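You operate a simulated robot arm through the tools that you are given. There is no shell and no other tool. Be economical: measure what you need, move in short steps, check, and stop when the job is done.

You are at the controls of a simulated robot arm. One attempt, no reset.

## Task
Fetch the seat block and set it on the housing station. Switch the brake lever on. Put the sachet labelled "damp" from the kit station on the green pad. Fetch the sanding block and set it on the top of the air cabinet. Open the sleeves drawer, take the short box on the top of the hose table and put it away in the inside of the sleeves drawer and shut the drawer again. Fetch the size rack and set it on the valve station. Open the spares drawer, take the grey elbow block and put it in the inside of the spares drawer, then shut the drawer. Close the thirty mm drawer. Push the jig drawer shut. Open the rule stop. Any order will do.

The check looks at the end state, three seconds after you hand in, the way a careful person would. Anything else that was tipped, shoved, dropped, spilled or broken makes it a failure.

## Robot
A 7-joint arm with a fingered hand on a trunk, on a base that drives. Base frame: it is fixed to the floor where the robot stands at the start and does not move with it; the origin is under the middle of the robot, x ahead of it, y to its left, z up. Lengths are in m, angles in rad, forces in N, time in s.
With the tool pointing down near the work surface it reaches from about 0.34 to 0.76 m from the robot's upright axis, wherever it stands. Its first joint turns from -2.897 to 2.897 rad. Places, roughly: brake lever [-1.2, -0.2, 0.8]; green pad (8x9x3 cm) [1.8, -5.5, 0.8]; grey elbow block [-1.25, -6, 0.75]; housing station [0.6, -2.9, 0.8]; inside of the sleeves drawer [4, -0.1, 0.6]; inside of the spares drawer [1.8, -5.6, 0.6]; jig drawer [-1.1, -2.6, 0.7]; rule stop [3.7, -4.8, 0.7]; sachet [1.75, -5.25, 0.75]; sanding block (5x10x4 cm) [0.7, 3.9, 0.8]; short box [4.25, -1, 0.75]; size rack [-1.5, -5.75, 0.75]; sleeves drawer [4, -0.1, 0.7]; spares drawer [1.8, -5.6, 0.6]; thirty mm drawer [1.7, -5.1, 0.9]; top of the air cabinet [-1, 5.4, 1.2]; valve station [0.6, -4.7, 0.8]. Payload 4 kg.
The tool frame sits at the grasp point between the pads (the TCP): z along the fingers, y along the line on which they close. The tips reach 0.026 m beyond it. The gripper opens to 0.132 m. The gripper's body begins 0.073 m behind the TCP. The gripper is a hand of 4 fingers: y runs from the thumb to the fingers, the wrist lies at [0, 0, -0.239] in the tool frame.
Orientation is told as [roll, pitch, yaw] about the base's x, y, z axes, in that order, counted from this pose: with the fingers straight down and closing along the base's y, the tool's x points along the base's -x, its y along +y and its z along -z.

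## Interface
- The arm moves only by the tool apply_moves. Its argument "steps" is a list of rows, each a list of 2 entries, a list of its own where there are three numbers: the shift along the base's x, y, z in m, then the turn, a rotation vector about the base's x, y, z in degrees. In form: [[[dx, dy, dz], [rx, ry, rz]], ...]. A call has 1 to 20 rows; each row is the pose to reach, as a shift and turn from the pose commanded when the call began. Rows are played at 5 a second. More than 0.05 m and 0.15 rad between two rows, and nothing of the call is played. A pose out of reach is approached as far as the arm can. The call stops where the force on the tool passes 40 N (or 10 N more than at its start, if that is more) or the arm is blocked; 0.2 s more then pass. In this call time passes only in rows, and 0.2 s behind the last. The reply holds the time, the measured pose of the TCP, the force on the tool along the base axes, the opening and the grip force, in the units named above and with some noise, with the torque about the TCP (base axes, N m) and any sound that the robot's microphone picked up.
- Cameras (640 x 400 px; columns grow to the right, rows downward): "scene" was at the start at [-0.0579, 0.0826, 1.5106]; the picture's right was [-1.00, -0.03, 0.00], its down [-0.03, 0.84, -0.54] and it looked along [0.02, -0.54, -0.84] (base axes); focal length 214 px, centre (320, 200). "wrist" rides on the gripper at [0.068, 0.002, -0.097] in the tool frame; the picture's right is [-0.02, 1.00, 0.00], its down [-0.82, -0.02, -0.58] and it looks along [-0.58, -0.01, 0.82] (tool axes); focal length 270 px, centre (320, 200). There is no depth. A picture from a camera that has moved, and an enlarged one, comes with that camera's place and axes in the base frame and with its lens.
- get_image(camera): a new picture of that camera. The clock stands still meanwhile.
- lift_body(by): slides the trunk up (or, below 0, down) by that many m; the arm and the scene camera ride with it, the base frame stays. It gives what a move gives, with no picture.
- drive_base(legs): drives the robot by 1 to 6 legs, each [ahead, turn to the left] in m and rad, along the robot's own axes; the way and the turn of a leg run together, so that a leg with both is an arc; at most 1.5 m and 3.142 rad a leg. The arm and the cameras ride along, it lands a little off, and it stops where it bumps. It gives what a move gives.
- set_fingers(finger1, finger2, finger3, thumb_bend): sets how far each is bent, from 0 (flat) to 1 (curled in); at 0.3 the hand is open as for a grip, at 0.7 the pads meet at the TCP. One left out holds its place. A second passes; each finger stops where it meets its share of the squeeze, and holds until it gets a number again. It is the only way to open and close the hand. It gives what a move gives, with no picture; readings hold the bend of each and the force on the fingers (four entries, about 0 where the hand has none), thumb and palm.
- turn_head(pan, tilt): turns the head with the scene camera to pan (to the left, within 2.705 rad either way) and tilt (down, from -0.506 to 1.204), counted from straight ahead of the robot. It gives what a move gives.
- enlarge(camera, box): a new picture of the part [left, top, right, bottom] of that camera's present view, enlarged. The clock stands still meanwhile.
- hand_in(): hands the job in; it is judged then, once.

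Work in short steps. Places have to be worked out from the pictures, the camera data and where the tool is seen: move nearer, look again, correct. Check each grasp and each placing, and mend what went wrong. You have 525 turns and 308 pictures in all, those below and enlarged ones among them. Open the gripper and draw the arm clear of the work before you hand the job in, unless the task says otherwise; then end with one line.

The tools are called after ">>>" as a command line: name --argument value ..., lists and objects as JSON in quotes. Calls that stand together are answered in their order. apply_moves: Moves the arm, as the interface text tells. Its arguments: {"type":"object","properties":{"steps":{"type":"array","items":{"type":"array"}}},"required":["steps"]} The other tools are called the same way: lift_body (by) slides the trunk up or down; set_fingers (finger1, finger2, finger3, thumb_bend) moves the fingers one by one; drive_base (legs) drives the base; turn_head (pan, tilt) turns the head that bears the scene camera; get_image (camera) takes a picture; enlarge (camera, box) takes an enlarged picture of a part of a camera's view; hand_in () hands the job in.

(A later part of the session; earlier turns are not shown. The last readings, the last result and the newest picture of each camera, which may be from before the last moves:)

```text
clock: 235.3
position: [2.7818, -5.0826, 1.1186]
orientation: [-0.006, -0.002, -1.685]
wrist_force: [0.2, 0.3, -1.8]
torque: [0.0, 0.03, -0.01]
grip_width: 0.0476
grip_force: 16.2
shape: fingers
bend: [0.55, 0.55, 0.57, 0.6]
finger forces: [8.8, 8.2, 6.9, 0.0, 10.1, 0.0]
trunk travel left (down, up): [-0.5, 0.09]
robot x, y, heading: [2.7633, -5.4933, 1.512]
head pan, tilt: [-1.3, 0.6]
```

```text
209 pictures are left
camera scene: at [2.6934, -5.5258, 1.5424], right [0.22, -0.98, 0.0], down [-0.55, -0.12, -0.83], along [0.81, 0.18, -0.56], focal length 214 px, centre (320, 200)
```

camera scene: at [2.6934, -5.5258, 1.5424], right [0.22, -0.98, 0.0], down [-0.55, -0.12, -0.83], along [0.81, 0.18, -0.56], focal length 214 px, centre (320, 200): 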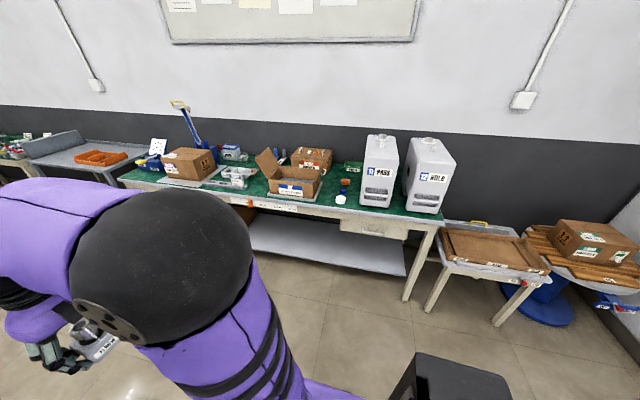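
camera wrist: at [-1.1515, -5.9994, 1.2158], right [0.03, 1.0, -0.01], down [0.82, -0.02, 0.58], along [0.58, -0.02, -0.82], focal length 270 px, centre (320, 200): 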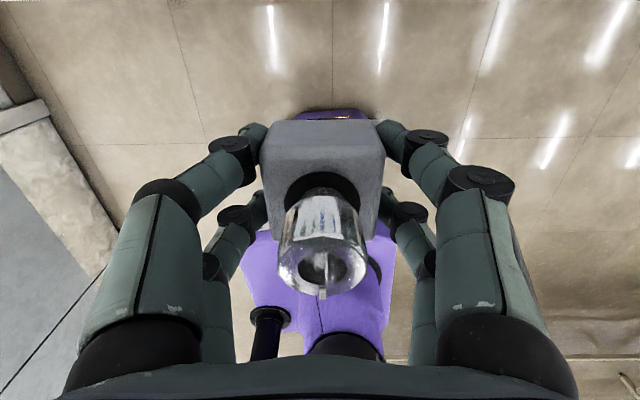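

>>> enlarge --camera "scene" --box '[120, 90, 370, 246]'

>>> turn_head --pan 1.5 --tilt 0.6

>>> enlarge --camera "scene" --box '[180, 165, 340, 265]'

>>> enlarge --camera "scene" --box '[290, 165, 450, 265]'

>>> enlarge --camera "scene" --box '[220, 260, 500, 310]'

```text
2.56 times, centred on (245, 168) of scene
camera zoom: at [2.6934, -5.5258, 1.5424], right [0.22, -0.98, 0.0], down [-0.55, -0.12, -0.83], along [0.81, 0.18, -0.56], focal length 549 px, centre (512, 282)
```

zoom: 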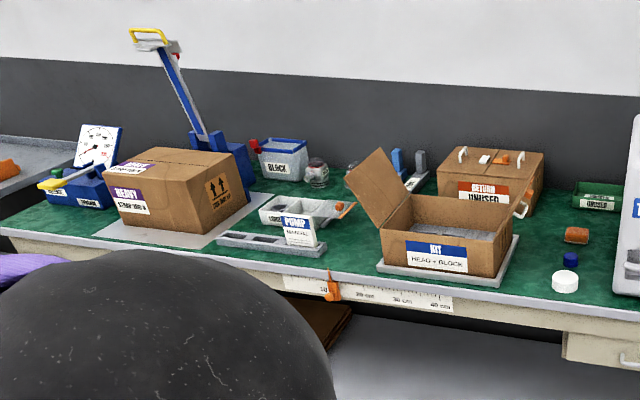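

```text
clock: 237.8
position: [2.7805, -5.0818, 1.1185]
orientation: [-0.006, -0.001, -1.684]
wrist_force: [-0.1, -0.9, -0.7]
torque: [-0.02, -0.02, 0.05]
grip_width: 0.0476
grip_force: 17.1
shape: fingers
bend: [0.55, 0.55, 0.57, 0.6]
finger forces: [8.7, 8.1, 6.9, 0.0, 10.1, 0.0]
trunk travel left (down, up): [-0.5, 0.09]
robot x, y, heading: [2.7619, -5.4941, 1.515]
head pan, tilt: [1.499, 0.6]
```

```text
4.00 times, centred on (260, 215) of scene
camera zoom: at [2.5194, -5.5337, 1.5424], right [0.13, 0.99, 0.0], down [0.56, -0.07, -0.83], along [-0.82, 0.1, -0.56], focal length 858 px, centre (560, 140)
```

zoom: 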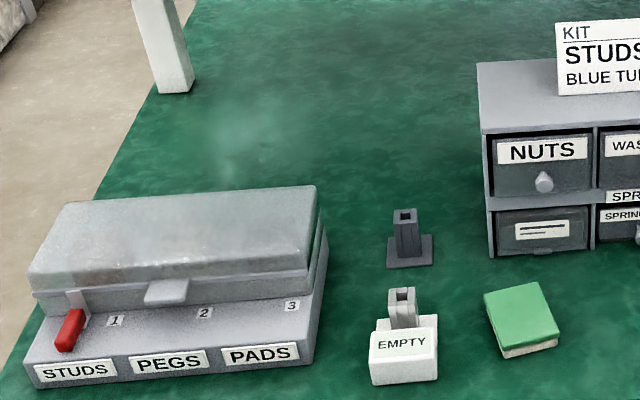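

```text
4.00 times, centred on (370, 215) of scene
camera zoom: at [2.5194, -5.5337, 1.5424], right [0.13, 0.99, 0.0], down [0.56, -0.07, -0.83], along [-0.82, 0.1, -0.56], focal length 858 px, centre (120, 140)
```

zoom: 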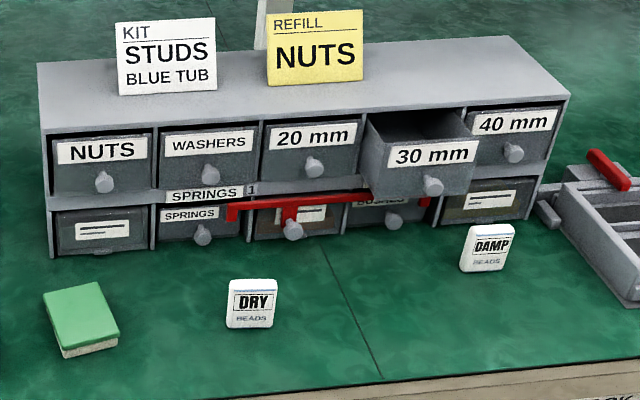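

```text
2.29 times, centred on (360, 285) of scene
camera zoom: at [2.5194, -5.5337, 1.5424], right [0.13, 0.99, 0.0], down [0.56, -0.07, -0.83], along [-0.82, 0.1, -0.56], focal length 490 px, centre (229, 6)
```

zoom: 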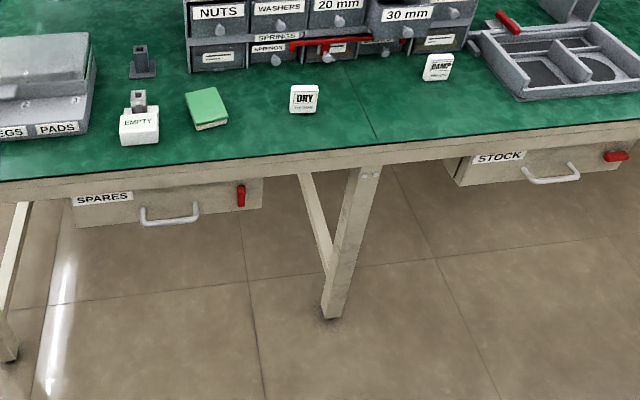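

Everything is here: SPARES drawer (with a red latch), DAMP sachet at ≈(1.77,−4.97), green pad at ≈(1.81,−5.49), 30 mm drawer ajar. I position facing the bench; the elbow block will be set down temporarily on a clear spot.

>>> drive_base --legs '[[0.27, 0], [0, 1.61], [0.3, 0]]'

>>> turn_head --pan 0 --tilt 0.8

>>> get_image --camera "scene"

```text
clock: 245.2
position: [2.0648, -5.1905, 1.1181]
orientation: [-0.007, -0.001, -0.111]
wrist_force: [-1.2, 0.7, -1.1]
torque: [0.01, -0.03, -0.01]
grip_width: 0.0477
grip_force: 16.7
shape: fingers
bend: [0.55, 0.55, 0.57, 0.6]
finger forces: [8.8, 8.1, 6.9, 0.0, 10.0, 0.0]
trunk travel left (down, up): [-0.5, 0.09]
robot x, y, heading: [2.4751, -5.2107, 3.081]
head pan, tilt: [1.499, 0.6]
```

```text
clock: 246.8
position: [2.0657, -5.1903, 1.1188]
orientation: [-0.005, -0.003, -0.113]
wrist_force: [0.2, -0.2, -1.8]
torque: [-0.02, -0.01, -0.01]
grip_width: 0.0476
grip_force: 17.1
shape: fingers
bend: [0.55, 0.55, 0.57, 0.6]
finger forces: [8.8, 8.1, 6.9, 0.0, 10.0, 0.0]
trunk travel left (down, up): [-0.5, 0.09]
robot x, y, heading: [2.479, -5.2112, 3.084]
head pan, tilt: [0.0, 0.799]
```

```text
204 pictures are left
camera scene: at [2.4466, -5.3616, 1.5256], right [0.06, 1.0, 0.0], down [0.72, -0.04, -0.7], along [-0.7, 0.04, -0.72], focal length 214 px, centre (320, 200)
```

scene: 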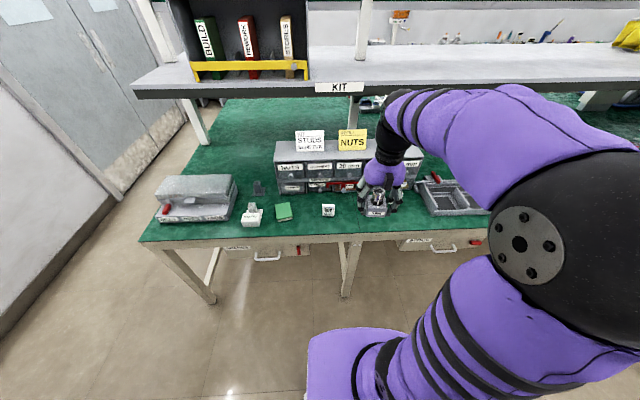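

>>> apply_moves --steps '[[[-0.045, 0.01, 0], [0, 0, 2]], [[-0.09, 0.02, 0], [0, 0, 4]], [[-0.135, 0.03, 0], [0, 0, 6]], [[-0.176, 0.04, -0.01], [0, 0, 6.4]], [[-0.176, 0.04, -0.06], [0, 0, 6.4]], [[-0.176, 0.04, -0.11], [0, 0, 6.4]], [[-0.176, 0.04, -0.16], [0, 0, 6.4]], [[-0.176, 0.04, -0.21], [0, 0, 6.4]]]'

>>> get_image --camera "scene"

>>> get_image --camera "wrist"

```text
clock: 248.6
position: [1.8889, -5.1462, 0.9113]
orientation: [-0.007, -0.002, -0.002]
wrist_force: [0.4, -0.4, -1.9]
torque: [0.01, -0.02, -0.01]
grip_width: 0.0473
grip_force: 17.2
shape: fingers
bend: [0.55, 0.55, 0.57, 0.6]
finger forces: [8.7, 8.0, 7.0, 0.1, 10.0, 0.0]
trunk travel left (down, up): [-0.5, 0.09]
robot x, y, heading: [2.4786, -5.2089, 3.087]
head pan, tilt: [0.0, 0.799]
```

```text
203 pictures are left
camera scene: at [2.4463, -5.3615, 1.5256], right [0.06, 1.0, 0.0], down [0.72, -0.04, -0.7], along [-0.7, 0.04, -0.72], focal length 214 px, centre (320, 200)
```

scene: 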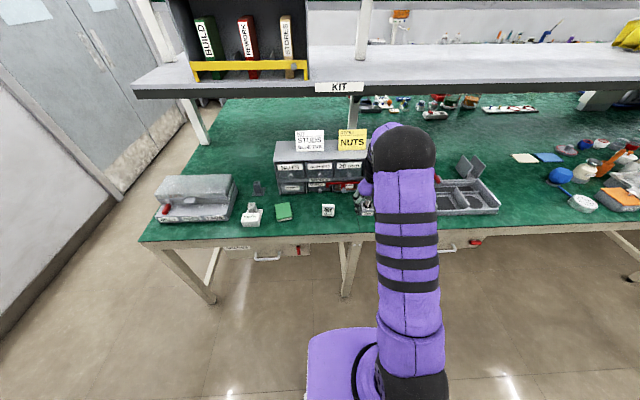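

```text
202 pictures are left
camera wrist: at [1.8211, -5.1442, 1.0069], right [0.03, 1.0, -0.01], down [0.82, -0.02, 0.58], along [0.58, -0.02, -0.82], focal length 270 px, centre (320, 200)
```

wrist: 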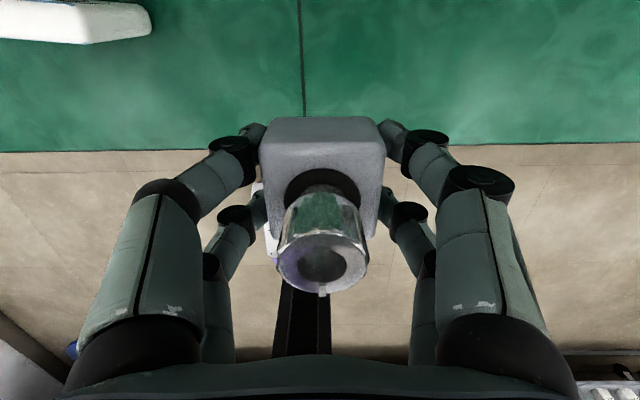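

Bench edge is at x≈1.923, so I shift 5 cm inward, then lower.

>>> apply_moves --steps '[[[-0.045, 0, 0], [0, 0, 0]], [[-0.05, 0, -0.04], [0, 0, 0]], [[-0.05, 0, -0.07], [0, 0, 0]], [[-0.05, 0, -0.082], [0, 0, 0]]]'

>>> apply_moves --steps '[[[0, 0, -0.004], [0, 0, 0]], [[0, 0, -0.008], [0, 0, 0]]]'

```text
clock: 249.6
position: [1.8387, -5.149, 0.8264]
orientation: [-0.006, -0.002, 0.0]
wrist_force: [0.2, -1.4, -1.9]
torque: [0.0, -0.02, 0.04]
grip_width: 0.0473
grip_force: 16.9
shape: fingers
bend: [0.55, 0.55, 0.57, 0.6]
finger forces: [8.8, 8.0, 6.9, 0.0, 10.0, 0.0]
trunk travel left (down, up): [-0.5, 0.09]
robot x, y, heading: [2.474, -5.2095, 3.088]
head pan, tilt: [0.0, 0.799]
```

```text
clock: 250.2
position: [1.8392, -5.1512, 0.8178]
orientation: [-0.004, 0.0, 0.0]
wrist_force: [-0.2, -0.3, -2.5]
torque: [0.02, 0.0, -0.02]
grip_width: 0.0476
grip_force: 16.9
shape: fingers
bend: [0.55, 0.55, 0.57, 0.6]
finger forces: [8.8, 8.1, 6.9, 0.0, 10.0, 0.0]
trunk travel left (down, up): [-0.5, 0.09]
robot x, y, heading: [2.4741, -5.2118, 3.085]
head pan, tilt: [0.0, 0.799]
```

>>> apply_moves --steps '[[[0, 0, -0.002], [0, 0, 0]], [[0, 0, -0.004], [0, 0, 0]]]'

>>> apply_moves --steps '[[[0, 0, -0.002], [0, 0, 0]]]'

```text
clock: 250.8
position: [1.8395, -5.151, 0.8156]
orientation: [-0.007, 0.001, -0.002]
wrist_force: [2.2, -0.2, 4.0]
torque: [-0.02, -0.03, -0.03]
grip_width: 0.0472
grip_force: 17.5
shape: fingers
bend: [0.55, 0.55, 0.57, 0.61]
finger forces: [9.0, 8.3, 7.3, 0.1, 10.6, 0.1]
trunk travel left (down, up): [-0.5, 0.09]
robot x, y, heading: [2.4741, -5.2095, 3.092]
head pan, tilt: [0.0, 0.799]
```

```text
clock: 251.2
position: [1.8395, -5.1491, 0.8146]
orientation: [-0.007, 0.003, -0.001]
wrist_force: [2.3, -0.6, 14.6]
torque: [-0.06, -0.02, 0.02]
grip_width: 0.0473
grip_force: 19.1
shape: fingers
bend: [0.55, 0.55, 0.57, 0.61]
finger forces: [9.4, 9.2, 8.2, 0.0, 11.5, 0.0]
trunk travel left (down, up): [-0.5, 0.09]
robot x, y, heading: [2.4772, -5.2099, 3.086]
head pan, tilt: [0.0, 0.799]
```

Contact made. Raise 2 mm, release, lift.

>>> apply_moves --steps '[[[0, 0, 0.003], [0, 0, 0]]]'

>>> set_fingers --finger1 0.42 --finger2 0.42 --finger3 0.42 --thumb_bend 0.42

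>>> apply_moves --steps '[[[0, 0, 0.03], [0, 0, 0]], [[0, 0, 0.07], [0, 0, 0]], [[0, 0, 0.12], [0, 0, 0]], [[0, 0, 0.16], [0, 0, 0]]]'

>>> get_image --camera "wrist"

```text
clock: 251.6
position: [1.8389, -5.151, 0.8154]
orientation: [-0.005, 0.001, 0.001]
wrist_force: [-1.5, -0.1, 7.3]
torque: [-0.05, 0.07, 0.02]
grip_width: 0.0473
grip_force: 19.0
shape: fingers
bend: [0.55, 0.55, 0.57, 0.61]
finger forces: [9.3, 9.1, 7.9, 0.1, 11.2, 0.0]
trunk travel left (down, up): [-0.5, 0.09]
robot x, y, heading: [2.4772, -5.2106, 3.087]
head pan, tilt: [0.0, 0.799]
```

```text
clock: 252.6
position: [1.8398, -5.1512, 0.8144]
orientation: [-0.008, -0.003, 0.0]
wrist_force: [0.3, -0.1, 0.2]
torque: [0.03, -0.01, 0.0]
grip_width: 0.0926
grip_force: 0.1
shape: fingers
bend: [0.42, 0.42, 0.42, 0.42]
finger forces: [0.1, 0.0, 0.0, 0.0, 0.1, 0.0]
trunk travel left (down, up): [-0.5, 0.09]
robot x, y, heading: [2.4776, -5.209, 3.089]
head pan, tilt: [0.0, 0.799]
```

```text
clock: 253.6
position: [1.8411, -5.1511, 0.9808]
orientation: [-0.005, -0.001, -0.002]
wrist_force: [0.4, -0.8, 0.5]
torque: [0.01, -0.05, -0.01]
grip_width: 0.0927
grip_force: 0.2
shape: fingers
bend: [0.42, 0.42, 0.42, 0.42]
finger forces: [0.0, 0.1, 0.0, 0.0, 0.0, 0.1]
trunk travel left (down, up): [-0.5, 0.09]
robot x, y, heading: [2.4744, -5.2071, 3.08]
head pan, tilt: [0.0, 0.799]
```

```text
201 pictures are left
camera wrist: at [1.7727, -5.1492, 1.0769], right [0.03, 1.0, -0.01], down [0.81, -0.02, 0.58], along [0.58, -0.02, -0.81], focal length 270 px, centre (320, 200)
```

wrist: 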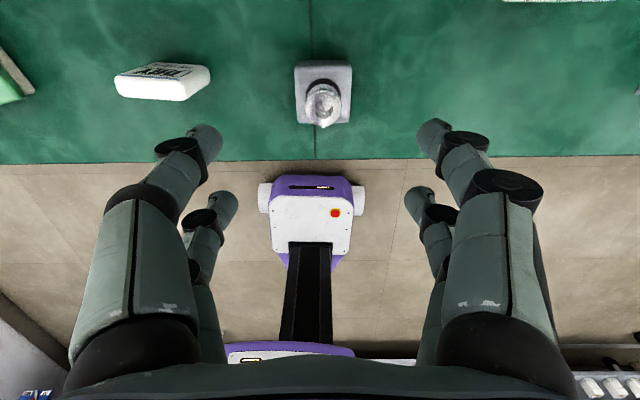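

Elbow stands safely. Now the DAMP sachet; I move the arm aside and zoom on it.

>>> apply_moves --steps '[[[0.04, -0.03, 0.03], [0, 0, 0]], [[0.08, -0.06, 0.06], [0, 0, 0]], [[0.12, -0.09, 0.09], [0, 0, 0]], [[0.16, -0.12, 0.12], [0, 0, 0]], [[0.19, -0.15, 0.14], [0, 0, 0]]]'

>>> turn_head --pan -0.4 --tilt 0.7

>>> get_image --camera "scene"

```text
refused: row 1 steps farther than a row can; nothing moved
```

```text
clock: 254.5
position: [1.8398, -5.1518, 0.9791]
orientation: [-0.005, -0.002, -0.001]
wrist_force: [-0.3, 0.3, 0.2]
torque: [0.03, 0.0, -0.01]
grip_width: 0.0926
grip_force: 0.1
shape: fingers
bend: [0.42, 0.42, 0.42, 0.42]
finger forces: [0.0, 0.0, 0.1, 0.0, 0.1, 0.0]
trunk travel left (down, up): [-0.5, 0.09]
robot x, y, heading: [2.4747, -5.2121, 3.088]
head pan, tilt: [-0.4, 0.7]
```

```text
200 pictures are left
camera scene: at [2.4509, -5.3287, 1.5338], right [0.44, 0.9, 0.0], down [0.58, -0.28, -0.76], along [-0.69, 0.34, -0.64], focal length 214 px, centre (320, 200)
```

scene: 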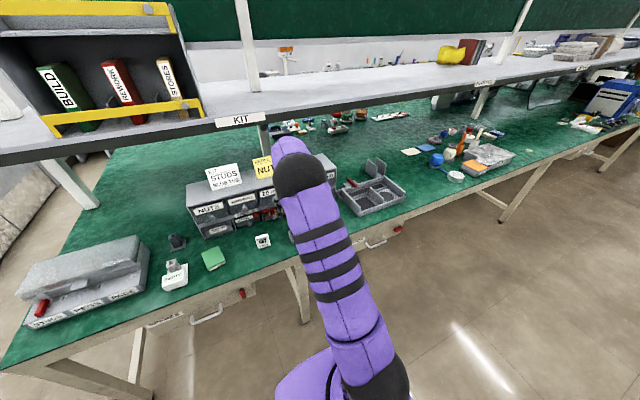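

>>> apply_moves --steps '[[[0.03, -0.025, 0.025], [0, 0, 0]], [[0.06, -0.05, 0.05], [0, 0, 0]], [[0.09, -0.075, 0.075], [0, 0, 0]], [[0.12, -0.1, 0.1], [0, 0, 0]], [[0.15, -0.125, 0.125], [0, 0, 0]], [[0.18, -0.15, 0.15], [0, 0, 0]], [[0.21, -0.175, 0.16], [0, 0, 0]]]'

>>> enlarge --camera "scene" --box '[180, 150, 340, 250]'

```text
clock: 256.1
position: [2.05, -5.3264, 1.138]
orientation: [-0.007, -0.001, -0.001]
wrist_force: [0.5, -0.8, -0.6]
torque: [0.02, -0.02, 0.0]
grip_width: 0.0926
grip_force: 0.1
shape: fingers
bend: [0.42, 0.42, 0.42, 0.42]
finger forces: [0.1, 0.0, 0.0, 0.0, 0.0, 0.0]
trunk travel left (down, up): [-0.5, 0.09]
robot x, y, heading: [2.4739, -5.2101, 3.089]
head pan, tilt: [-0.4, 0.7]
```

```text
4.00 times, centred on (260, 200) of scene
camera zoom: at [2.4513, -5.3286, 1.5338], right [0.44, 0.9, 0.0], down [0.58, -0.28, -0.77], along [-0.69, 0.34, -0.64], focal length 858 px, centre (560, 200)
```

zoom: 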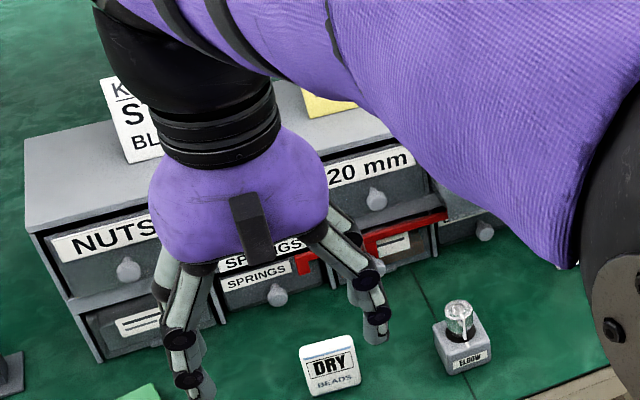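

The arm hides the sachet from the head. I shift the robot ~0.37 m in +y so targets lie to my left.

>>> drive_base --legs '[[0, -1.5], [0.4, 0], [0, 1.55]]'

>>> turn_head --pan 0.25 --tilt 0.7

>>> get_image --camera "scene"

```text
clock: 266.1
position: [2.0583, -4.9139, 1.138]
orientation: [-0.006, -0.002, 0.003]
wrist_force: [0.1, 1.0, -0.3]
torque: [0.0, 0.02, -0.02]
grip_width: 0.0926
grip_force: 0.0
shape: fingers
bend: [0.42, 0.42, 0.42, 0.42]
finger forces: [0.0, 0.0, 0.1, 0.1, 0.0, 0.0]
trunk travel left (down, up): [-0.5, 0.09]
robot x, y, heading: [2.4839, -4.8021, 3.09]
head pan, tilt: [-0.4, 0.7]
```

```text
clock: 267.1
position: [2.0577, -4.9143, 1.1364]
orientation: [-0.008, -0.001, 0.003]
wrist_force: [-0.2, 0.1, -0.5]
torque: [-0.03, 0.0, 0.01]
grip_width: 0.0925
grip_force: 0.1
shape: fingers
bend: [0.42, 0.42, 0.42, 0.42]
finger forces: [0.0, 0.0, 0.0, 0.0, 0.1, 0.0]
trunk travel left (down, up): [-0.5, 0.09]
robot x, y, heading: [2.4834, -4.7975, 3.092]
head pan, tilt: [0.25, 0.7]
```

```text
198 pictures are left
camera scene: at [2.4536, -4.9695, 1.5338], right [-0.2, 0.98, 0.0], down [0.63, 0.13, -0.76], along [-0.75, -0.15, -0.64], focal length 214 px, centre (320, 200)
```

scene: 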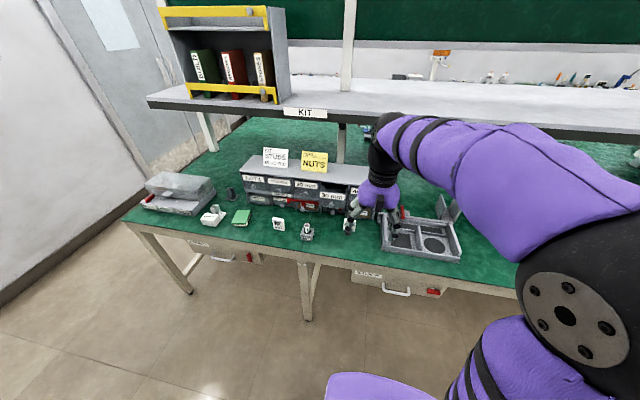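

>>> enlarge --camera "scene" --box '[230, 165, 390, 265]'

>>> enlarge --camera "scene" --box '[325, 185, 389, 245]'

```text
4.00 times, centred on (310, 215) of scene
camera zoom: at [2.4536, -4.9695, 1.5338], right [-0.2, 0.98, 0.0], down [0.63, 0.13, -0.76], along [-0.75, -0.15, -0.64], focal length 858 px, centre (360, 140)
```

zoom: 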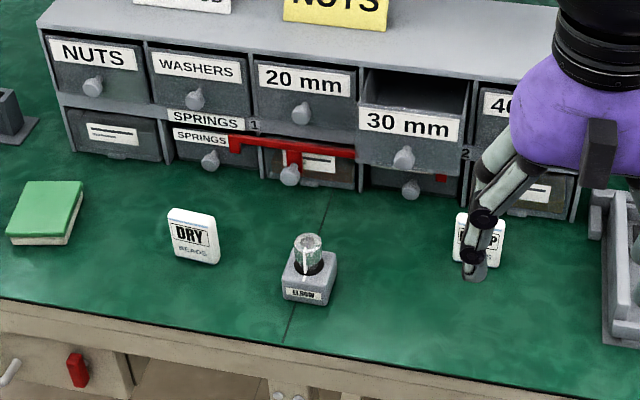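

```text
6.67 times, centred on (357, 215) of scene
camera zoom: at [2.4536, -4.9695, 1.5338], right [-0.2, 0.98, 0.0], down [0.63, 0.13, -0.76], along [-0.75, -0.15, -0.64], focal length 1430 px, centre (73, 100)
```

zoom: 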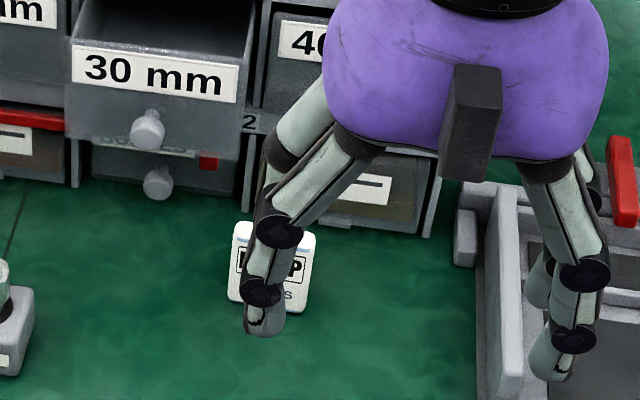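

The sachet stands upright (≈6 cm wide in y, 2 cm thick in x, ~7 cm tall). I'll grip it across its thickness with the jaw turned 90°, to keep the wrist camera off the cabinet.

>>> set_fingers --finger1 0.5 --finger2 0.5 --finger3 0.5 --thumb_bend 0.5

>>> apply_moves --steps '[[[-0.025, -0.005, 0], [0, 0, 8.2]], [[-0.05, -0.01, 0], [0, 0, 16.4]], [[-0.075, -0.015, 0], [0, 0, 24.6]], [[-0.1, -0.02, 0], [0, 0, 32.8]], [[-0.125, -0.026, 0], [0, 0, 41]], [[-0.15, -0.031, 0], [0, 0, 49.2]], [[-0.175, -0.036, -0.01], [0, 0, 57.4]], [[-0.2, -0.041, -0.02], [0, 0, 65.6]], [[-0.225, -0.046, -0.03], [0, 0, 73.8]], [[-0.25, -0.052, -0.05], [0, 0, 82]], [[-0.281, -0.058, -0.07], [0, 0, 90]]]'

>>> get_image --camera "wrist"

>>> get_image --camera "scene"

```text
clock: 268.1
position: [2.0591, -4.915, 1.1375]
orientation: [-0.007, -0.001, 0.004]
wrist_force: [-0.5, 0.1, 0.0]
torque: [-0.03, -0.01, -0.01]
grip_width: 0.0665
grip_force: 0.1
shape: fingers
bend: [0.5, 0.5, 0.5, 0.5]
finger forces: [0.0, 0.0, 0.0, 0.1, 0.0, 0.0]
trunk travel left (down, up): [-0.5, 0.09]
robot x, y, heading: [2.4838, -4.7954, 3.088]
head pan, tilt: [0.25, 0.7]
```

```text
clock: 270.6
position: [1.7984, -4.9691, 1.0743]
orientation: [-0.004, -0.003, 1.529]
wrist_force: [-0.3, 0.7, 0.4]
torque: [0.0, 0.02, 0.03]
grip_width: 0.0661
grip_force: 0.0
shape: fingers
bend: [0.5, 0.5, 0.5, 0.5]
finger forces: [0.0, 0.1, 0.0, 0.1, 0.1, 0.1]
out of reach, approached as far as the arm can: row 11
trunk travel left (down, up): [-0.5, 0.09]
robot x, y, heading: [2.4834, -4.7995, 3.095]
head pan, tilt: [0.25, 0.7]
```

```text
195 pictures are left
camera wrist: at [1.794, -5.0368, 1.1722], right [-1.0, 0.07, -0.01], down [0.05, 0.81, 0.58], along [0.04, 0.58, -0.82], focal length 270 px, centre (320, 200)
```

wrist: 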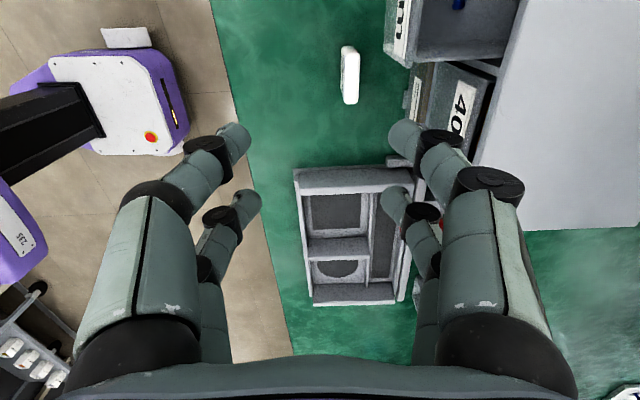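

```text
194 pictures are left
camera scene: at [2.4549, -4.9693, 1.5341], right [-0.2, 0.98, 0.0], down [0.63, 0.13, -0.77], along [-0.75, -0.15, -0.64], focal length 214 px, centre (320, 200)
```

scene: 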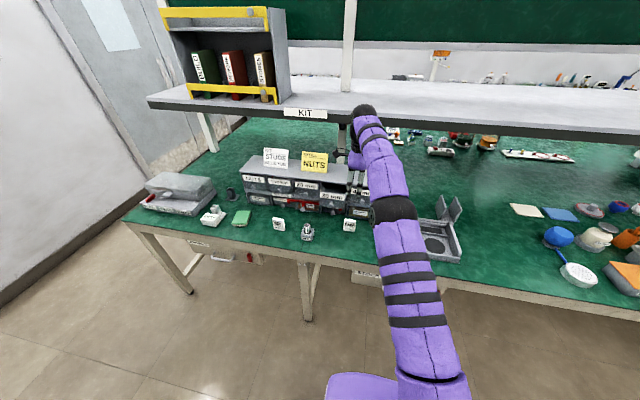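

The sachet is at (1.765, −4.977), with room behind it for a finger. I lower to z≈0.95, align, and check.

>>> apply_moves --steps '[[[0, 0, -0.045], [0, 0, 0]], [[0, 0, -0.09], [0, 0, 1]], [[-0.015, -0.004, -0.12], [0, 0, 2]], [[-0.033, -0.008, -0.13], [0, 0, 2.4]]]'

>>> get_image --camera "wrist"

```text
clock: 271.6
position: [1.7629, -4.9742, 0.9413]
orientation: [-0.006, -0.001, 1.617]
wrist_force: [0.4, -0.2, 0.0]
torque: [-0.02, -0.01, -0.07]
grip_width: 0.0663
grip_force: 0.4
shape: fingers
bend: [0.5, 0.5, 0.5, 0.5]
finger forces: [0.5, 0.0, 0.1, 0.0, 0.0, 0.1]
trunk travel left (down, up): [-0.5, 0.09]
robot x, y, heading: [2.4846, -4.796, 3.084]
head pan, tilt: [0.25, 0.7]
```

```text
193 pictures are left
camera wrist: at [1.7646, -5.0421, 1.0382], right [-1.0, -0.02, -0.01], down [-0.02, 0.81, 0.58], along [-0.01, 0.58, -0.81], focal length 270 px, centre (320, 200)
```

wrist: 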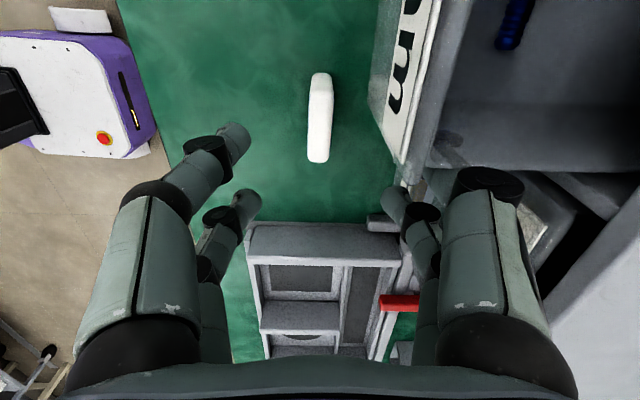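

The back finger is brushing the open 30 mm drawer. I lift out; I'll shut that drawer first.

>>> apply_moves --steps '[[[0.005, 0.006, 0.01], [0, 0, 0]], [[0.008, 0.008, 0.05], [0, 0, 0]], [[0.02, 0.01, 0.09], [0, 0, 0]], [[0.06, 0.02, 0.11], [0, 0, 0]], [[0.1, 0.02, 0.12], [0, 0, 0]], [[0.14, 0.02, 0.12], [0, 0, 0]]]'

>>> enlarge --camera "scene" --box '[300, 165, 400, 230]'

```text
clock: 272.9
position: [1.9033, -4.9559, 1.0636]
orientation: [-0.006, -0.001, 1.615]
wrist_force: [0.5, 0.4, -0.8]
torque: [0.01, 0.0, 0.02]
grip_width: 0.0662
grip_force: 0.2
shape: fingers
bend: [0.5, 0.5, 0.5, 0.5]
finger forces: [0.0, 0.0, 0.1, 0.1, 0.0, 0.0]
trunk travel left (down, up): [-0.5, 0.09]
robot x, y, heading: [2.4868, -4.7948, 3.091]
head pan, tilt: [0.25, 0.7]
```

```text
6.15 times, centred on (350, 198) of scene
camera zoom: at [2.4535, -4.9696, 1.5338], right [-0.2, 0.98, 0.0], down [0.63, 0.13, -0.77], along [-0.75, -0.15, -0.64], focal length 1320 px, centre (135, 215)
```

zoom: 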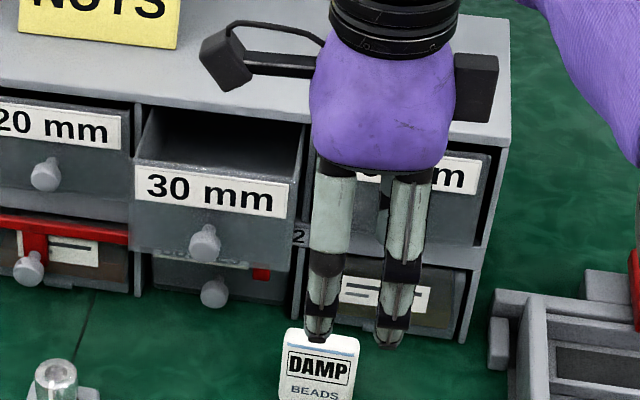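

I rotate the hand back, close the fingers, then tilt to push the 30 mm drawer front with the fingertips.

>>> apply_moves --steps '[[[0.01, -0.005, 0.005], [0, 0, -8.3]], [[0.02, -0.01, 0.01], [0, 0, -16.6]], [[0.03, -0.02, 0.015], [0, 0, -24.9]], [[0.04, -0.03, 0.02], [0, 0, -33.2]], [[0.05, -0.04, 0.025], [0, 0, -41.5]], [[0.05, -0.05, 0.03], [0, 0, -49.8]], [[0.05, -0.06, 0.03], [0, 0, -58.1]], [[0.05, -0.07, 0.03], [0, 0, -66.4]], [[0.05, -0.08, 0.03], [0, 0, -74.7]], [[0.05, -0.09, 0.03], [0, 0, -83]], [[0.05, -0.1, 0.03], [0, 0, -91.3]]]'

>>> set_fingers --finger1 0.68 --finger2 0.68 --finger3 0.68 --thumb_bend 0.68

>>> apply_moves --steps '[[[0, -0.001, -0.01], [0, 8, 0]], [[0, -0.002, -0.02], [0, 16, 0]], [[-0.01, -0.003, -0.04], [0, 24, 0]], [[-0.02, -0.004, -0.06], [0, 32, 0]], [[-0.03, -0.005, -0.08], [0, 40, 0]], [[-0.04, -0.006, -0.1], [0, 48, 0]], [[-0.06, -0.007, -0.12], [0, 56, 0]], [[-0.08, -0.007, -0.14], [0, 64, 0]], [[-0.1, -0.008, -0.155], [0, 70, 0]]]'

>>> get_image --camera "wrist"

>>> enlarge --camera "scene" --box '[270, 150, 430, 250]'

```text
clock: 275.4
position: [1.9519, -5.0548, 1.0923]
orientation: [-0.005, -0.003, 0.018]
wrist_force: [0.0, -0.3, 0.0]
torque: [-0.02, -0.01, -0.01]
grip_width: 0.0664
grip_force: 0.1
shape: fingers
bend: [0.5, 0.5, 0.5, 0.5]
finger forces: [0.0, 0.0, 0.0, 0.0, 0.0, 0.1]
trunk travel left (down, up): [-0.5, 0.09]
robot x, y, heading: [2.4835, -4.7962, 3.088]
head pan, tilt: [0.25, 0.7]
```

```text
clock: 276.4
position: [1.9523, -5.0534, 1.0927]
orientation: [-0.006, -0.003, 0.021]
wrist_force: [1.6, -0.1, -0.2]
torque: [0.01, 0.02, 0.0]
grip_width: 0.0078
grip_force: 0.1
shape: fingers
bend: [0.68, 0.68, 0.68, 0.68]
finger forces: [0.0, 0.0, 0.0, 0.1, 0.0, 0.0]
trunk travel left (down, up): [-0.5, 0.09]
robot x, y, heading: [2.486, -4.7976, 3.087]
head pan, tilt: [0.25, 0.7]
```

```text
clock: 278.4
position: [1.853, -5.0638, 0.9354]
orientation: [0.062, 1.224, 0.072]
wrist_force: [-0.5, -0.3, -0.3]
torque: [-0.02, 0.0, 0.01]
grip_width: 0.0075
grip_force: 0.0
shape: fingers
bend: [0.68, 0.68, 0.68, 0.68]
finger forces: [0.0, 0.0, 0.0, 0.0, 0.0, 0.0]
trunk travel left (down, up): [-0.5, 0.09]
robot x, y, heading: [2.4862, -4.797, 3.091]
head pan, tilt: [0.25, 0.7]
```

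```text
191 pictures are left
camera wrist: at [1.9213, -5.0642, 1.0332], right [-0.01, 1.0, 0.0], down [0.82, 0.0, -0.57], along [-0.57, -0.01, -0.82], focal length 270 px, centre (320, 200)
```

wrist: 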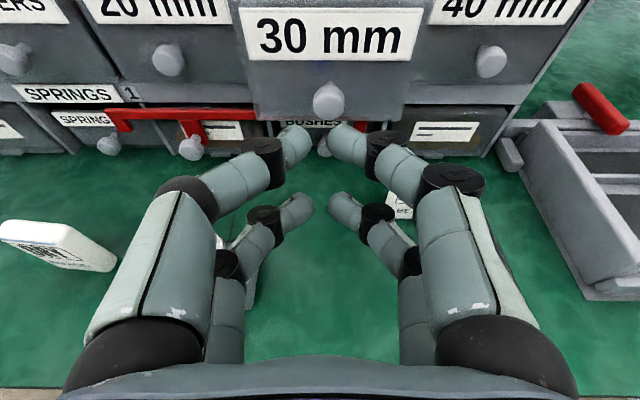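

```text
4.00 times, centred on (350, 200) of scene
camera zoom: at [2.4535, -4.9698, 1.5338], right [-0.2, 0.98, 0.0], down [0.63, 0.13, -0.76], along [-0.75, -0.15, -0.64], focal length 858 px, centre (200, 200)
```

zoom: 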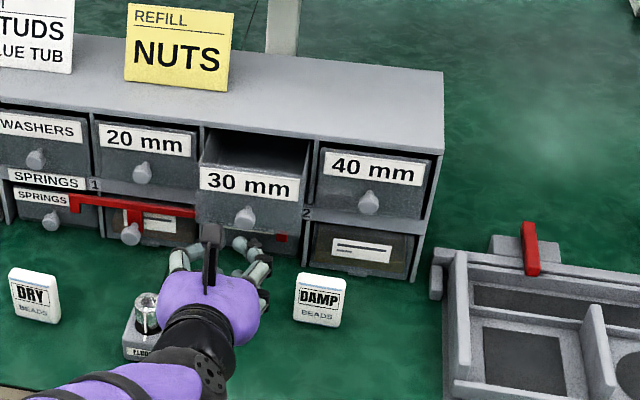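

Lower fingertips line up with the knob. I push slowly until it stops.

>>> apply_moves --steps '[[[-0.03, 0, -0.005], [0, 0, 0]], [[-0.05, 0, -0.005], [0, 0, 0]], [[-0.065, 0, -0.005], [0, 0, 0]], [[-0.078, 0, -0.005], [0, 0, 0]], [[-0.09, 0, -0.005], [0, 0, 0]], [[-0.1, 0, -0.005], [0, 0, 0]], [[-0.11, 0, -0.005], [0, 0, 0]], [[-0.12, 0, -0.005], [0, 0, 0]], [[-0.13, 0, -0.005], [0, 0, 0]], [[-0.14, 0, -0.005], [0, 0, 0]]]'

>>> get_image --camera "wrist"

>>> enlarge --camera "scene" --box '[290, 160, 390, 222]'

```text
clock: 280.6
position: [1.7161, -5.0638, 0.9317]
orientation: [0.055, 1.214, 0.069]
wrist_force: [36.1, 4.8, -5.4]
torque: [-0.02, -0.05, 0.01]
grip_width: 0.005
grip_force: 18.0
shape: fingers
bend: [0.71, 0.81, 0.67, 0.68]
finger forces: [12.2, 14.9, 0.0, 0.0, 8.6, 0.0]
trunk travel left (down, up): [-0.5, 0.09]
robot x, y, heading: [2.4832, -4.7947, 3.092]
head pan, tilt: [0.25, 0.7]
```

```text
189 pictures are left
camera wrist: at [1.7845, -5.0629, 1.03], right [-0.01, 1.0, 0.0], down [0.83, 0.0, -0.56], along [-0.56, -0.01, -0.83], focal length 270 px, centre (320, 200)
```

wrist: 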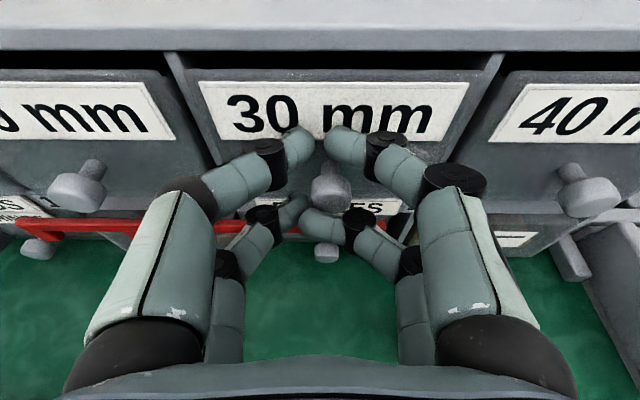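

```text
6.40 times, centred on (340, 191) of scene
camera zoom: at [2.4572, -4.9693, 1.5338], right [-0.2, 0.98, 0.0], down [0.63, 0.13, -0.77], along [-0.75, -0.15, -0.64], focal length 1373 px, centre (192, 258)
```

zoom: 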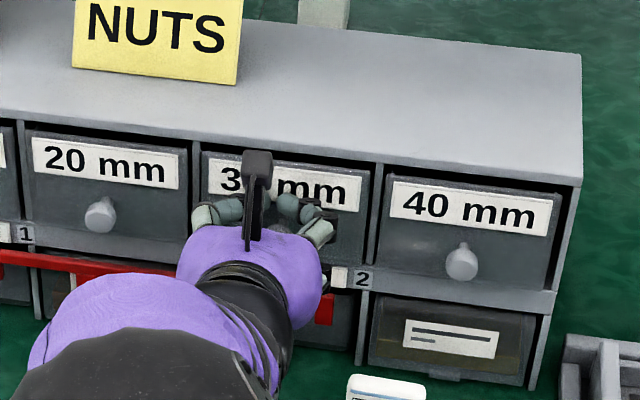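

Flush with its neighbours. I retreat and return the hand to pointing down.

>>> apply_moves --steps '[[[0.03, 0, 0], [0, 0, 0]], [[0.07, 0, 0.01], [0, 0, 0]], [[0.11, 0, 0.02], [0, -6, 0]], [[0.14, 0, 0.04], [0, -14, 0]], [[0.16, 0, 0.06], [0, -22, 0]], [[0.18, 0, 0.08], [0, -30, 0]], [[0.2, 0, 0.1], [0, -38, 0]], [[0.21, 0, 0.12], [0, -46, 0]], [[0.22, 0.01, 0.14], [0, -54, 0]], [[0.22, 0.02, 0.15], [0, -62, 0]], [[0.22, 0.03, 0.15], [0, -69.5, 0]]]'

>>> set_fingers --finger1 0.5 --finger2 0.5 --finger3 0.5 --thumb_bend 0.5

>>> enlarge --camera "scene" --box '[290, 160, 390, 222]'

```text
clock: 282.9
position: [1.9325, -5.0319, 1.081]
orientation: [-0.006, 0.004, 0.022]
wrist_force: [0.0, -0.9, 0.2]
torque: [0.0, 0.03, 0.01]
grip_width: 0.0065
grip_force: 0.1
shape: fingers
bend: [0.68, 0.68, 0.68, 0.68]
finger forces: [0.0, 0.0, 0.0, 0.0, 0.1, 0.0]
trunk travel left (down, up): [-0.5, 0.09]
robot x, y, heading: [2.4856, -4.7996, 3.09]
head pan, tilt: [0.25, 0.7]
```

```text
clock: 283.9
position: [1.9327, -5.0321, 1.0834]
orientation: [-0.006, 0.007, 0.023]
wrist_force: [-0.2, -0.2, -0.8]
torque: [0.0, 0.01, -0.01]
grip_width: 0.0654
grip_force: 0.1
shape: fingers
bend: [0.5, 0.5, 0.5, 0.5]
finger forces: [0.0, 0.0, 0.1, 0.0, 0.0, 0.0]
trunk travel left (down, up): [-0.5, 0.09]
robot x, y, heading: [2.4866, -4.7944, 3.086]
head pan, tilt: [0.25, 0.7]
```

```text
6.40 times, centred on (340, 191) of scene
camera zoom: at [2.4536, -4.9696, 1.5338], right [-0.2, 0.98, 0.0], down [0.63, 0.13, -0.76], along [-0.75, -0.15, -0.64], focal length 1373 px, centre (192, 258)
```

zoom: 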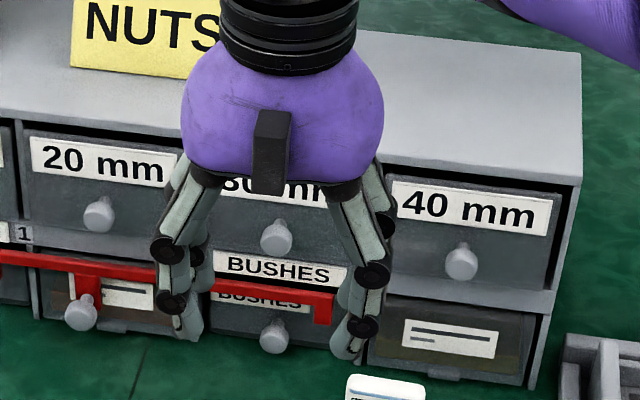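

The 30 mm drawer is shut. Now I go for the DAMP sachet with a narrower opening, aiming at (1.765, −4.985).

>>> set_fingers --finger1 0.54 --finger2 0.54 --finger3 0.54 --thumb_bend 0.54

>>> apply_moves --steps '[[[-0.01, 0.004, 0], [0, 0, 8.2]], [[-0.02, 0.008, 0], [0, 0, 16.4]], [[-0.03, 0.012, 0], [0, 0, 24.6]], [[-0.04, 0.016, 0], [0, 0, 32.8]], [[-0.05, 0.02, 0], [0, 0, 41]], [[-0.06, 0.025, 0], [0, 0, 49.2]], [[-0.08, 0.03, 0], [0, 0, 57.4]], [[-0.1, 0.035, 0], [0, 0, 65.6]], [[-0.12, 0.04, 0], [0, 0, 73.8]], [[-0.14, 0.045, -0.02], [0, 0, 82]], [[-0.155, 0.047, -0.06], [0, 0, 88.5]], [[-0.167, 0.047, -0.1], [0, 0, 88.5]], [[-0.167, 0.047, -0.13], [0, 0, 88.5]]]'

>>> get_image --camera "wrist"

```text
clock: 284.9
position: [1.9326, -5.0323, 1.0828]
orientation: [-0.005, 0.006, 0.023]
wrist_force: [0.0, -0.1, 1.0]
torque: [0.01, -0.05, 0.03]
grip_width: 0.0532
grip_force: 0.1
shape: fingers
bend: [0.54, 0.54, 0.54, 0.54]
finger forces: [0.1, 0.0, 0.0, 0.1, 0.1, 0.0]
trunk travel left (down, up): [-0.5, 0.09]
robot x, y, heading: [2.4859, -4.7962, 3.086]
head pan, tilt: [0.25, 0.7]
```

```text
clock: 287.8
position: [1.767, -4.9871, 0.9564]
orientation: [-0.005, 0.005, 1.567]
wrist_force: [-0.3, 0.4, -0.2]
torque: [-0.03, -0.02, -0.02]
grip_width: 0.053
grip_force: 0.0
shape: fingers
bend: [0.54, 0.54, 0.54, 0.54]
finger forces: [0.0, 0.0, 0.0, 0.0, 0.0, 0.1]
out of reach, approached as far as the arm can: row 11, 12
trunk travel left (down, up): [-0.5, 0.09]
robot x, y, heading: [2.4822, -4.7978, 3.094]
head pan, tilt: [0.25, 0.7]
```

```text
186 pictures are left
camera wrist: at [1.7653, -5.0555, 1.054], right [-1.0, 0.03, -0.01], down [0.02, 0.82, 0.57], along [0.02, 0.57, -0.82], focal length 270 px, centre (320, 200)
```

wrist: 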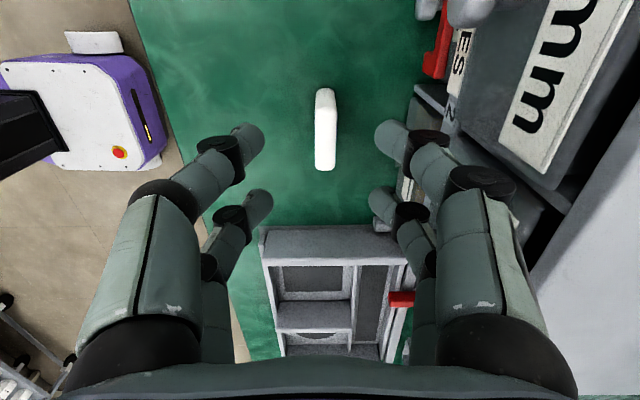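

Aligned. Descend and close gently.

>>> apply_moves --steps '[[[-0.001, 0.002, -0.04], [0, 0, 0]], [[-0.001, 0.002, -0.08], [0, 0, 0]], [[-0.001, 0.002, -0.115], [0, 0, 0]]]'

>>> set_fingers --finger1 0.66 --finger2 0.66 --finger3 0.66 --thumb_bend 0.66

>>> get_image --camera "wrist"

```text
clock: 288.6
position: [1.7655, -4.9851, 0.8387]
orientation: [-0.006, 0.007, 1.567]
wrist_force: [0.0, -0.1, 0.4]
torque: [0.01, 0.0, -0.05]
grip_width: 0.0528
grip_force: 0.2
shape: fingers
bend: [0.54, 0.54, 0.54, 0.54]
finger forces: [0.0, 0.1, 0.0, 0.0, 0.0, 0.0]
trunk travel left (down, up): [-0.5, 0.09]
robot x, y, heading: [2.4845, -4.7967, 3.089]
head pan, tilt: [0.25, 0.7]
```

```text
clock: 289.6
position: [1.7653, -4.9852, 0.8411]
orientation: [-0.007, 0.008, 1.567]
wrist_force: [0.3, 0.4, -0.1]
torque: [-0.01, 0.02, 0.02]
grip_width: 0.0136
grip_force: 1.2
shape: fingers
bend: [0.66, 0.65, 0.65, 0.66]
finger forces: [0.0, 0.8, 0.8, 0.0, 0.1, 0.0]
trunk travel left (down, up): [-0.5, 0.09]
robot x, y, heading: [2.4838, -4.7937, 3.088]
head pan, tilt: [0.25, 0.7]
```

```text
185 pictures are left
camera wrist: at [1.7642, -5.0527, 0.9371], right [-1.0, 0.03, -0.01], down [0.02, 0.82, 0.57], along [0.02, 0.57, -0.82], focal length 270 px, centre (320, 200)
```

wrist: 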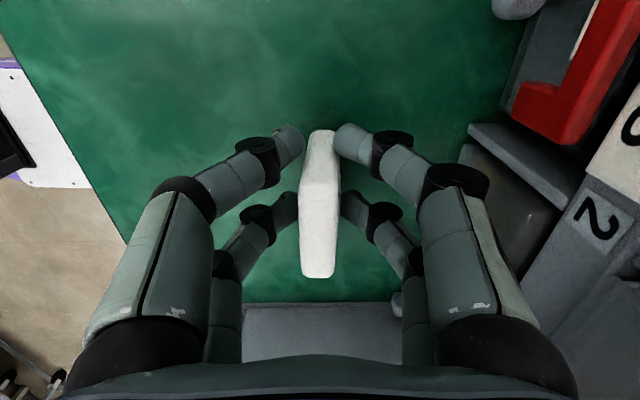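

>>> set_fingers --finger1 0.72 --finger2 0.72 --finger3 0.72 --thumb_bend 0.72

>>> apply_moves --steps '[[[0, 0, 0.02], [0, 0, 0]], [[0, 0, 0.06], [0, 0, 0]], [[0.02, 0, 0.1], [0, 0, 0]], [[0.05, 0, 0.14], [0, 0, 0]]]'

>>> get_image --camera "wrist"

```text
clock: 290.6
position: [1.7652, -4.9842, 0.8401]
orientation: [-0.007, 0.007, 1.568]
wrist_force: [-0.4, 0.3, -0.6]
torque: [-0.04, -0.01, 0.0]
grip_width: 0.0
grip_force: 6.8
shape: fingers
bend: [0.71, 0.68, 0.69, 0.71]
finger forces: [0.0, 6.3, 5.1, 0.0, 2.3, 0.0]
trunk travel left (down, up): [-0.5, 0.09]
robot x, y, heading: [2.4858, -4.7968, 3.095]
head pan, tilt: [0.25, 0.7]
```

```text
clock: 291.6
position: [1.8132, -4.988, 0.9799]
orientation: [-0.006, 0.006, 1.569]
wrist_force: [-0.2, -0.7, 0.0]
torque: [-0.01, -0.01, 0.04]
grip_width: 0.0
grip_force: 6.8
shape: fingers
bend: [0.71, 0.68, 0.69, 0.71]
finger forces: [0.0, 6.1, 5.3, 0.0, 2.3, 0.1]
trunk travel left (down, up): [-0.5, 0.09]
robot x, y, heading: [2.479, -4.7973, 3.093]
head pan, tilt: [0.25, 0.7]
```

```text
184 pictures are left
camera wrist: at [1.8122, -5.0551, 1.0762], right [-1.0, 0.03, -0.01], down [0.02, 0.82, 0.57], along [0.02, 0.57, -0.82], focal length 270 px, centre (320, 200)
```

wrist: 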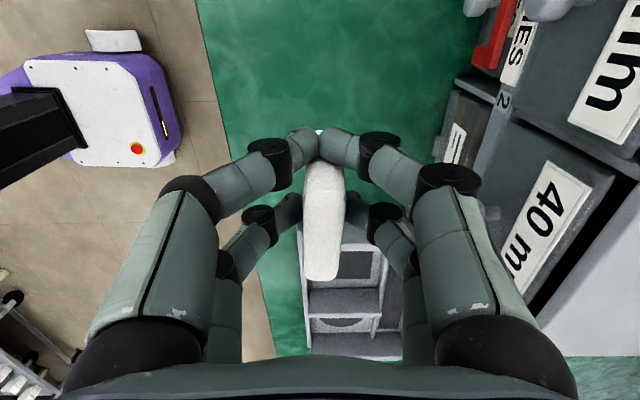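

Held (by one finger pair). I retract and shift the robot toward the pad.

>>> apply_moves --steps '[[[0.04, 0.02, 0.018], [0, 0, 0]], [[0.08, 0.04, 0.036], [0, 0, 0]], [[0.12, 0.06, 0.054], [0, 0, 0]], [[0.16, 0.08, 0.072], [0, 0, 0]], [[0.2, 0.1, 0.09], [0, 0, 0]], [[0.24, 0.12, 0.108], [0, 0, 0]], [[0.265, 0.13, 0.12], [0, 0, 0]]]'

>>> drive_base --legs '[[0, 1.5], [0.5, 0], [0, -1.45]]'

>>> turn_head --pan 0.2 --tilt 0.75

>>> get_image --camera "scene"

>>> get_image --camera "wrist"

```text
clock: 293.1
position: [2.0782, -4.8546, 1.1005]
orientation: [-0.005, 0.008, 1.567]
wrist_force: [0.7, 0.8, 0.0]
torque: [-0.01, 0.03, 0.01]
grip_width: 0.0001
grip_force: 6.2
shape: fingers
bend: [0.71, 0.68, 0.69, 0.71]
finger forces: [0.1, 6.0, 5.2, 0.1, 2.4, 0.0]
trunk travel left (down, up): [-0.5, 0.09]
robot x, y, heading: [2.4838, -4.7989, 3.093]
head pan, tilt: [0.25, 0.7]
```

```text
clock: 303.5
position: [2.0205, -5.3687, 1.0998]
orientation: [-0.007, 0.008, 1.584]
wrist_force: [-0.1, -0.6, -1.9]
torque: [0.0, -0.03, 0.03]
grip_width: 0.0001
grip_force: 6.4
shape: fingers
bend: [0.71, 0.68, 0.69, 0.71]
finger forces: [0.0, 5.6, 4.7, 0.0, 2.4, 0.1]
trunk travel left (down, up): [-0.5, 0.09]
robot x, y, heading: [2.4267, -5.3021, 3.104]
head pan, tilt: [0.25, 0.7]
```

```text
clock: 304.1
position: [2.0188, -5.3688, 1.0999]
orientation: [-0.004, 0.007, 1.585]
wrist_force: [-0.4, 0.1, 0.0]
torque: [-0.03, 0.03, 0.0]
grip_width: 0.0
grip_force: 6.4
shape: fingers
bend: [0.71, 0.68, 0.69, 0.71]
finger forces: [0.0, 5.5, 4.8, 0.0, 2.4, 0.0]
trunk travel left (down, up): [-0.5, 0.09]
robot x, y, heading: [2.4288, -5.3042, 3.104]
head pan, tilt: [0.201, 0.75]
```

```text
183 pictures are left
camera scene: at [2.3985, -5.4722, 1.5296], right [-0.16, 0.99, 0.0], down [0.67, 0.11, -0.73], along [-0.72, -0.12, -0.68], focal length 214 px, centre (320, 200)
```

scene: 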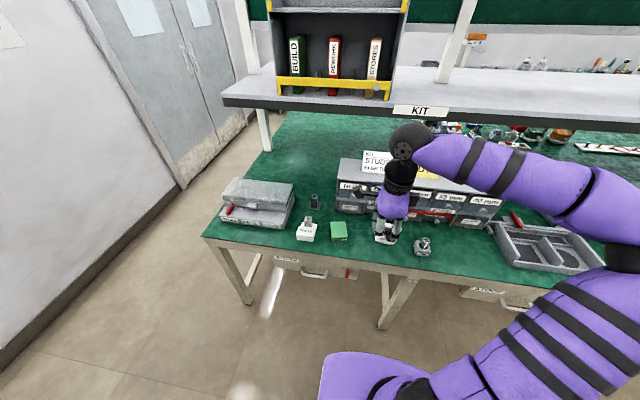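

```text
182 pictures are left
camera wrist: at [2.0192, -5.4368, 1.1973], right [-1.0, 0.01, -0.01], down [0.01, 0.82, 0.57], along [0.01, 0.57, -0.82], focal length 270 px, centre (320, 200)
```

wrist: 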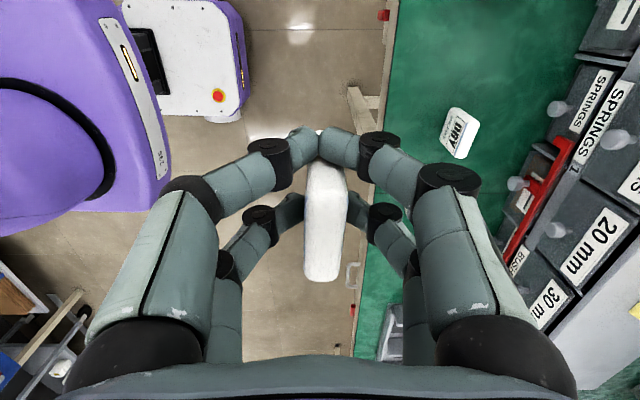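

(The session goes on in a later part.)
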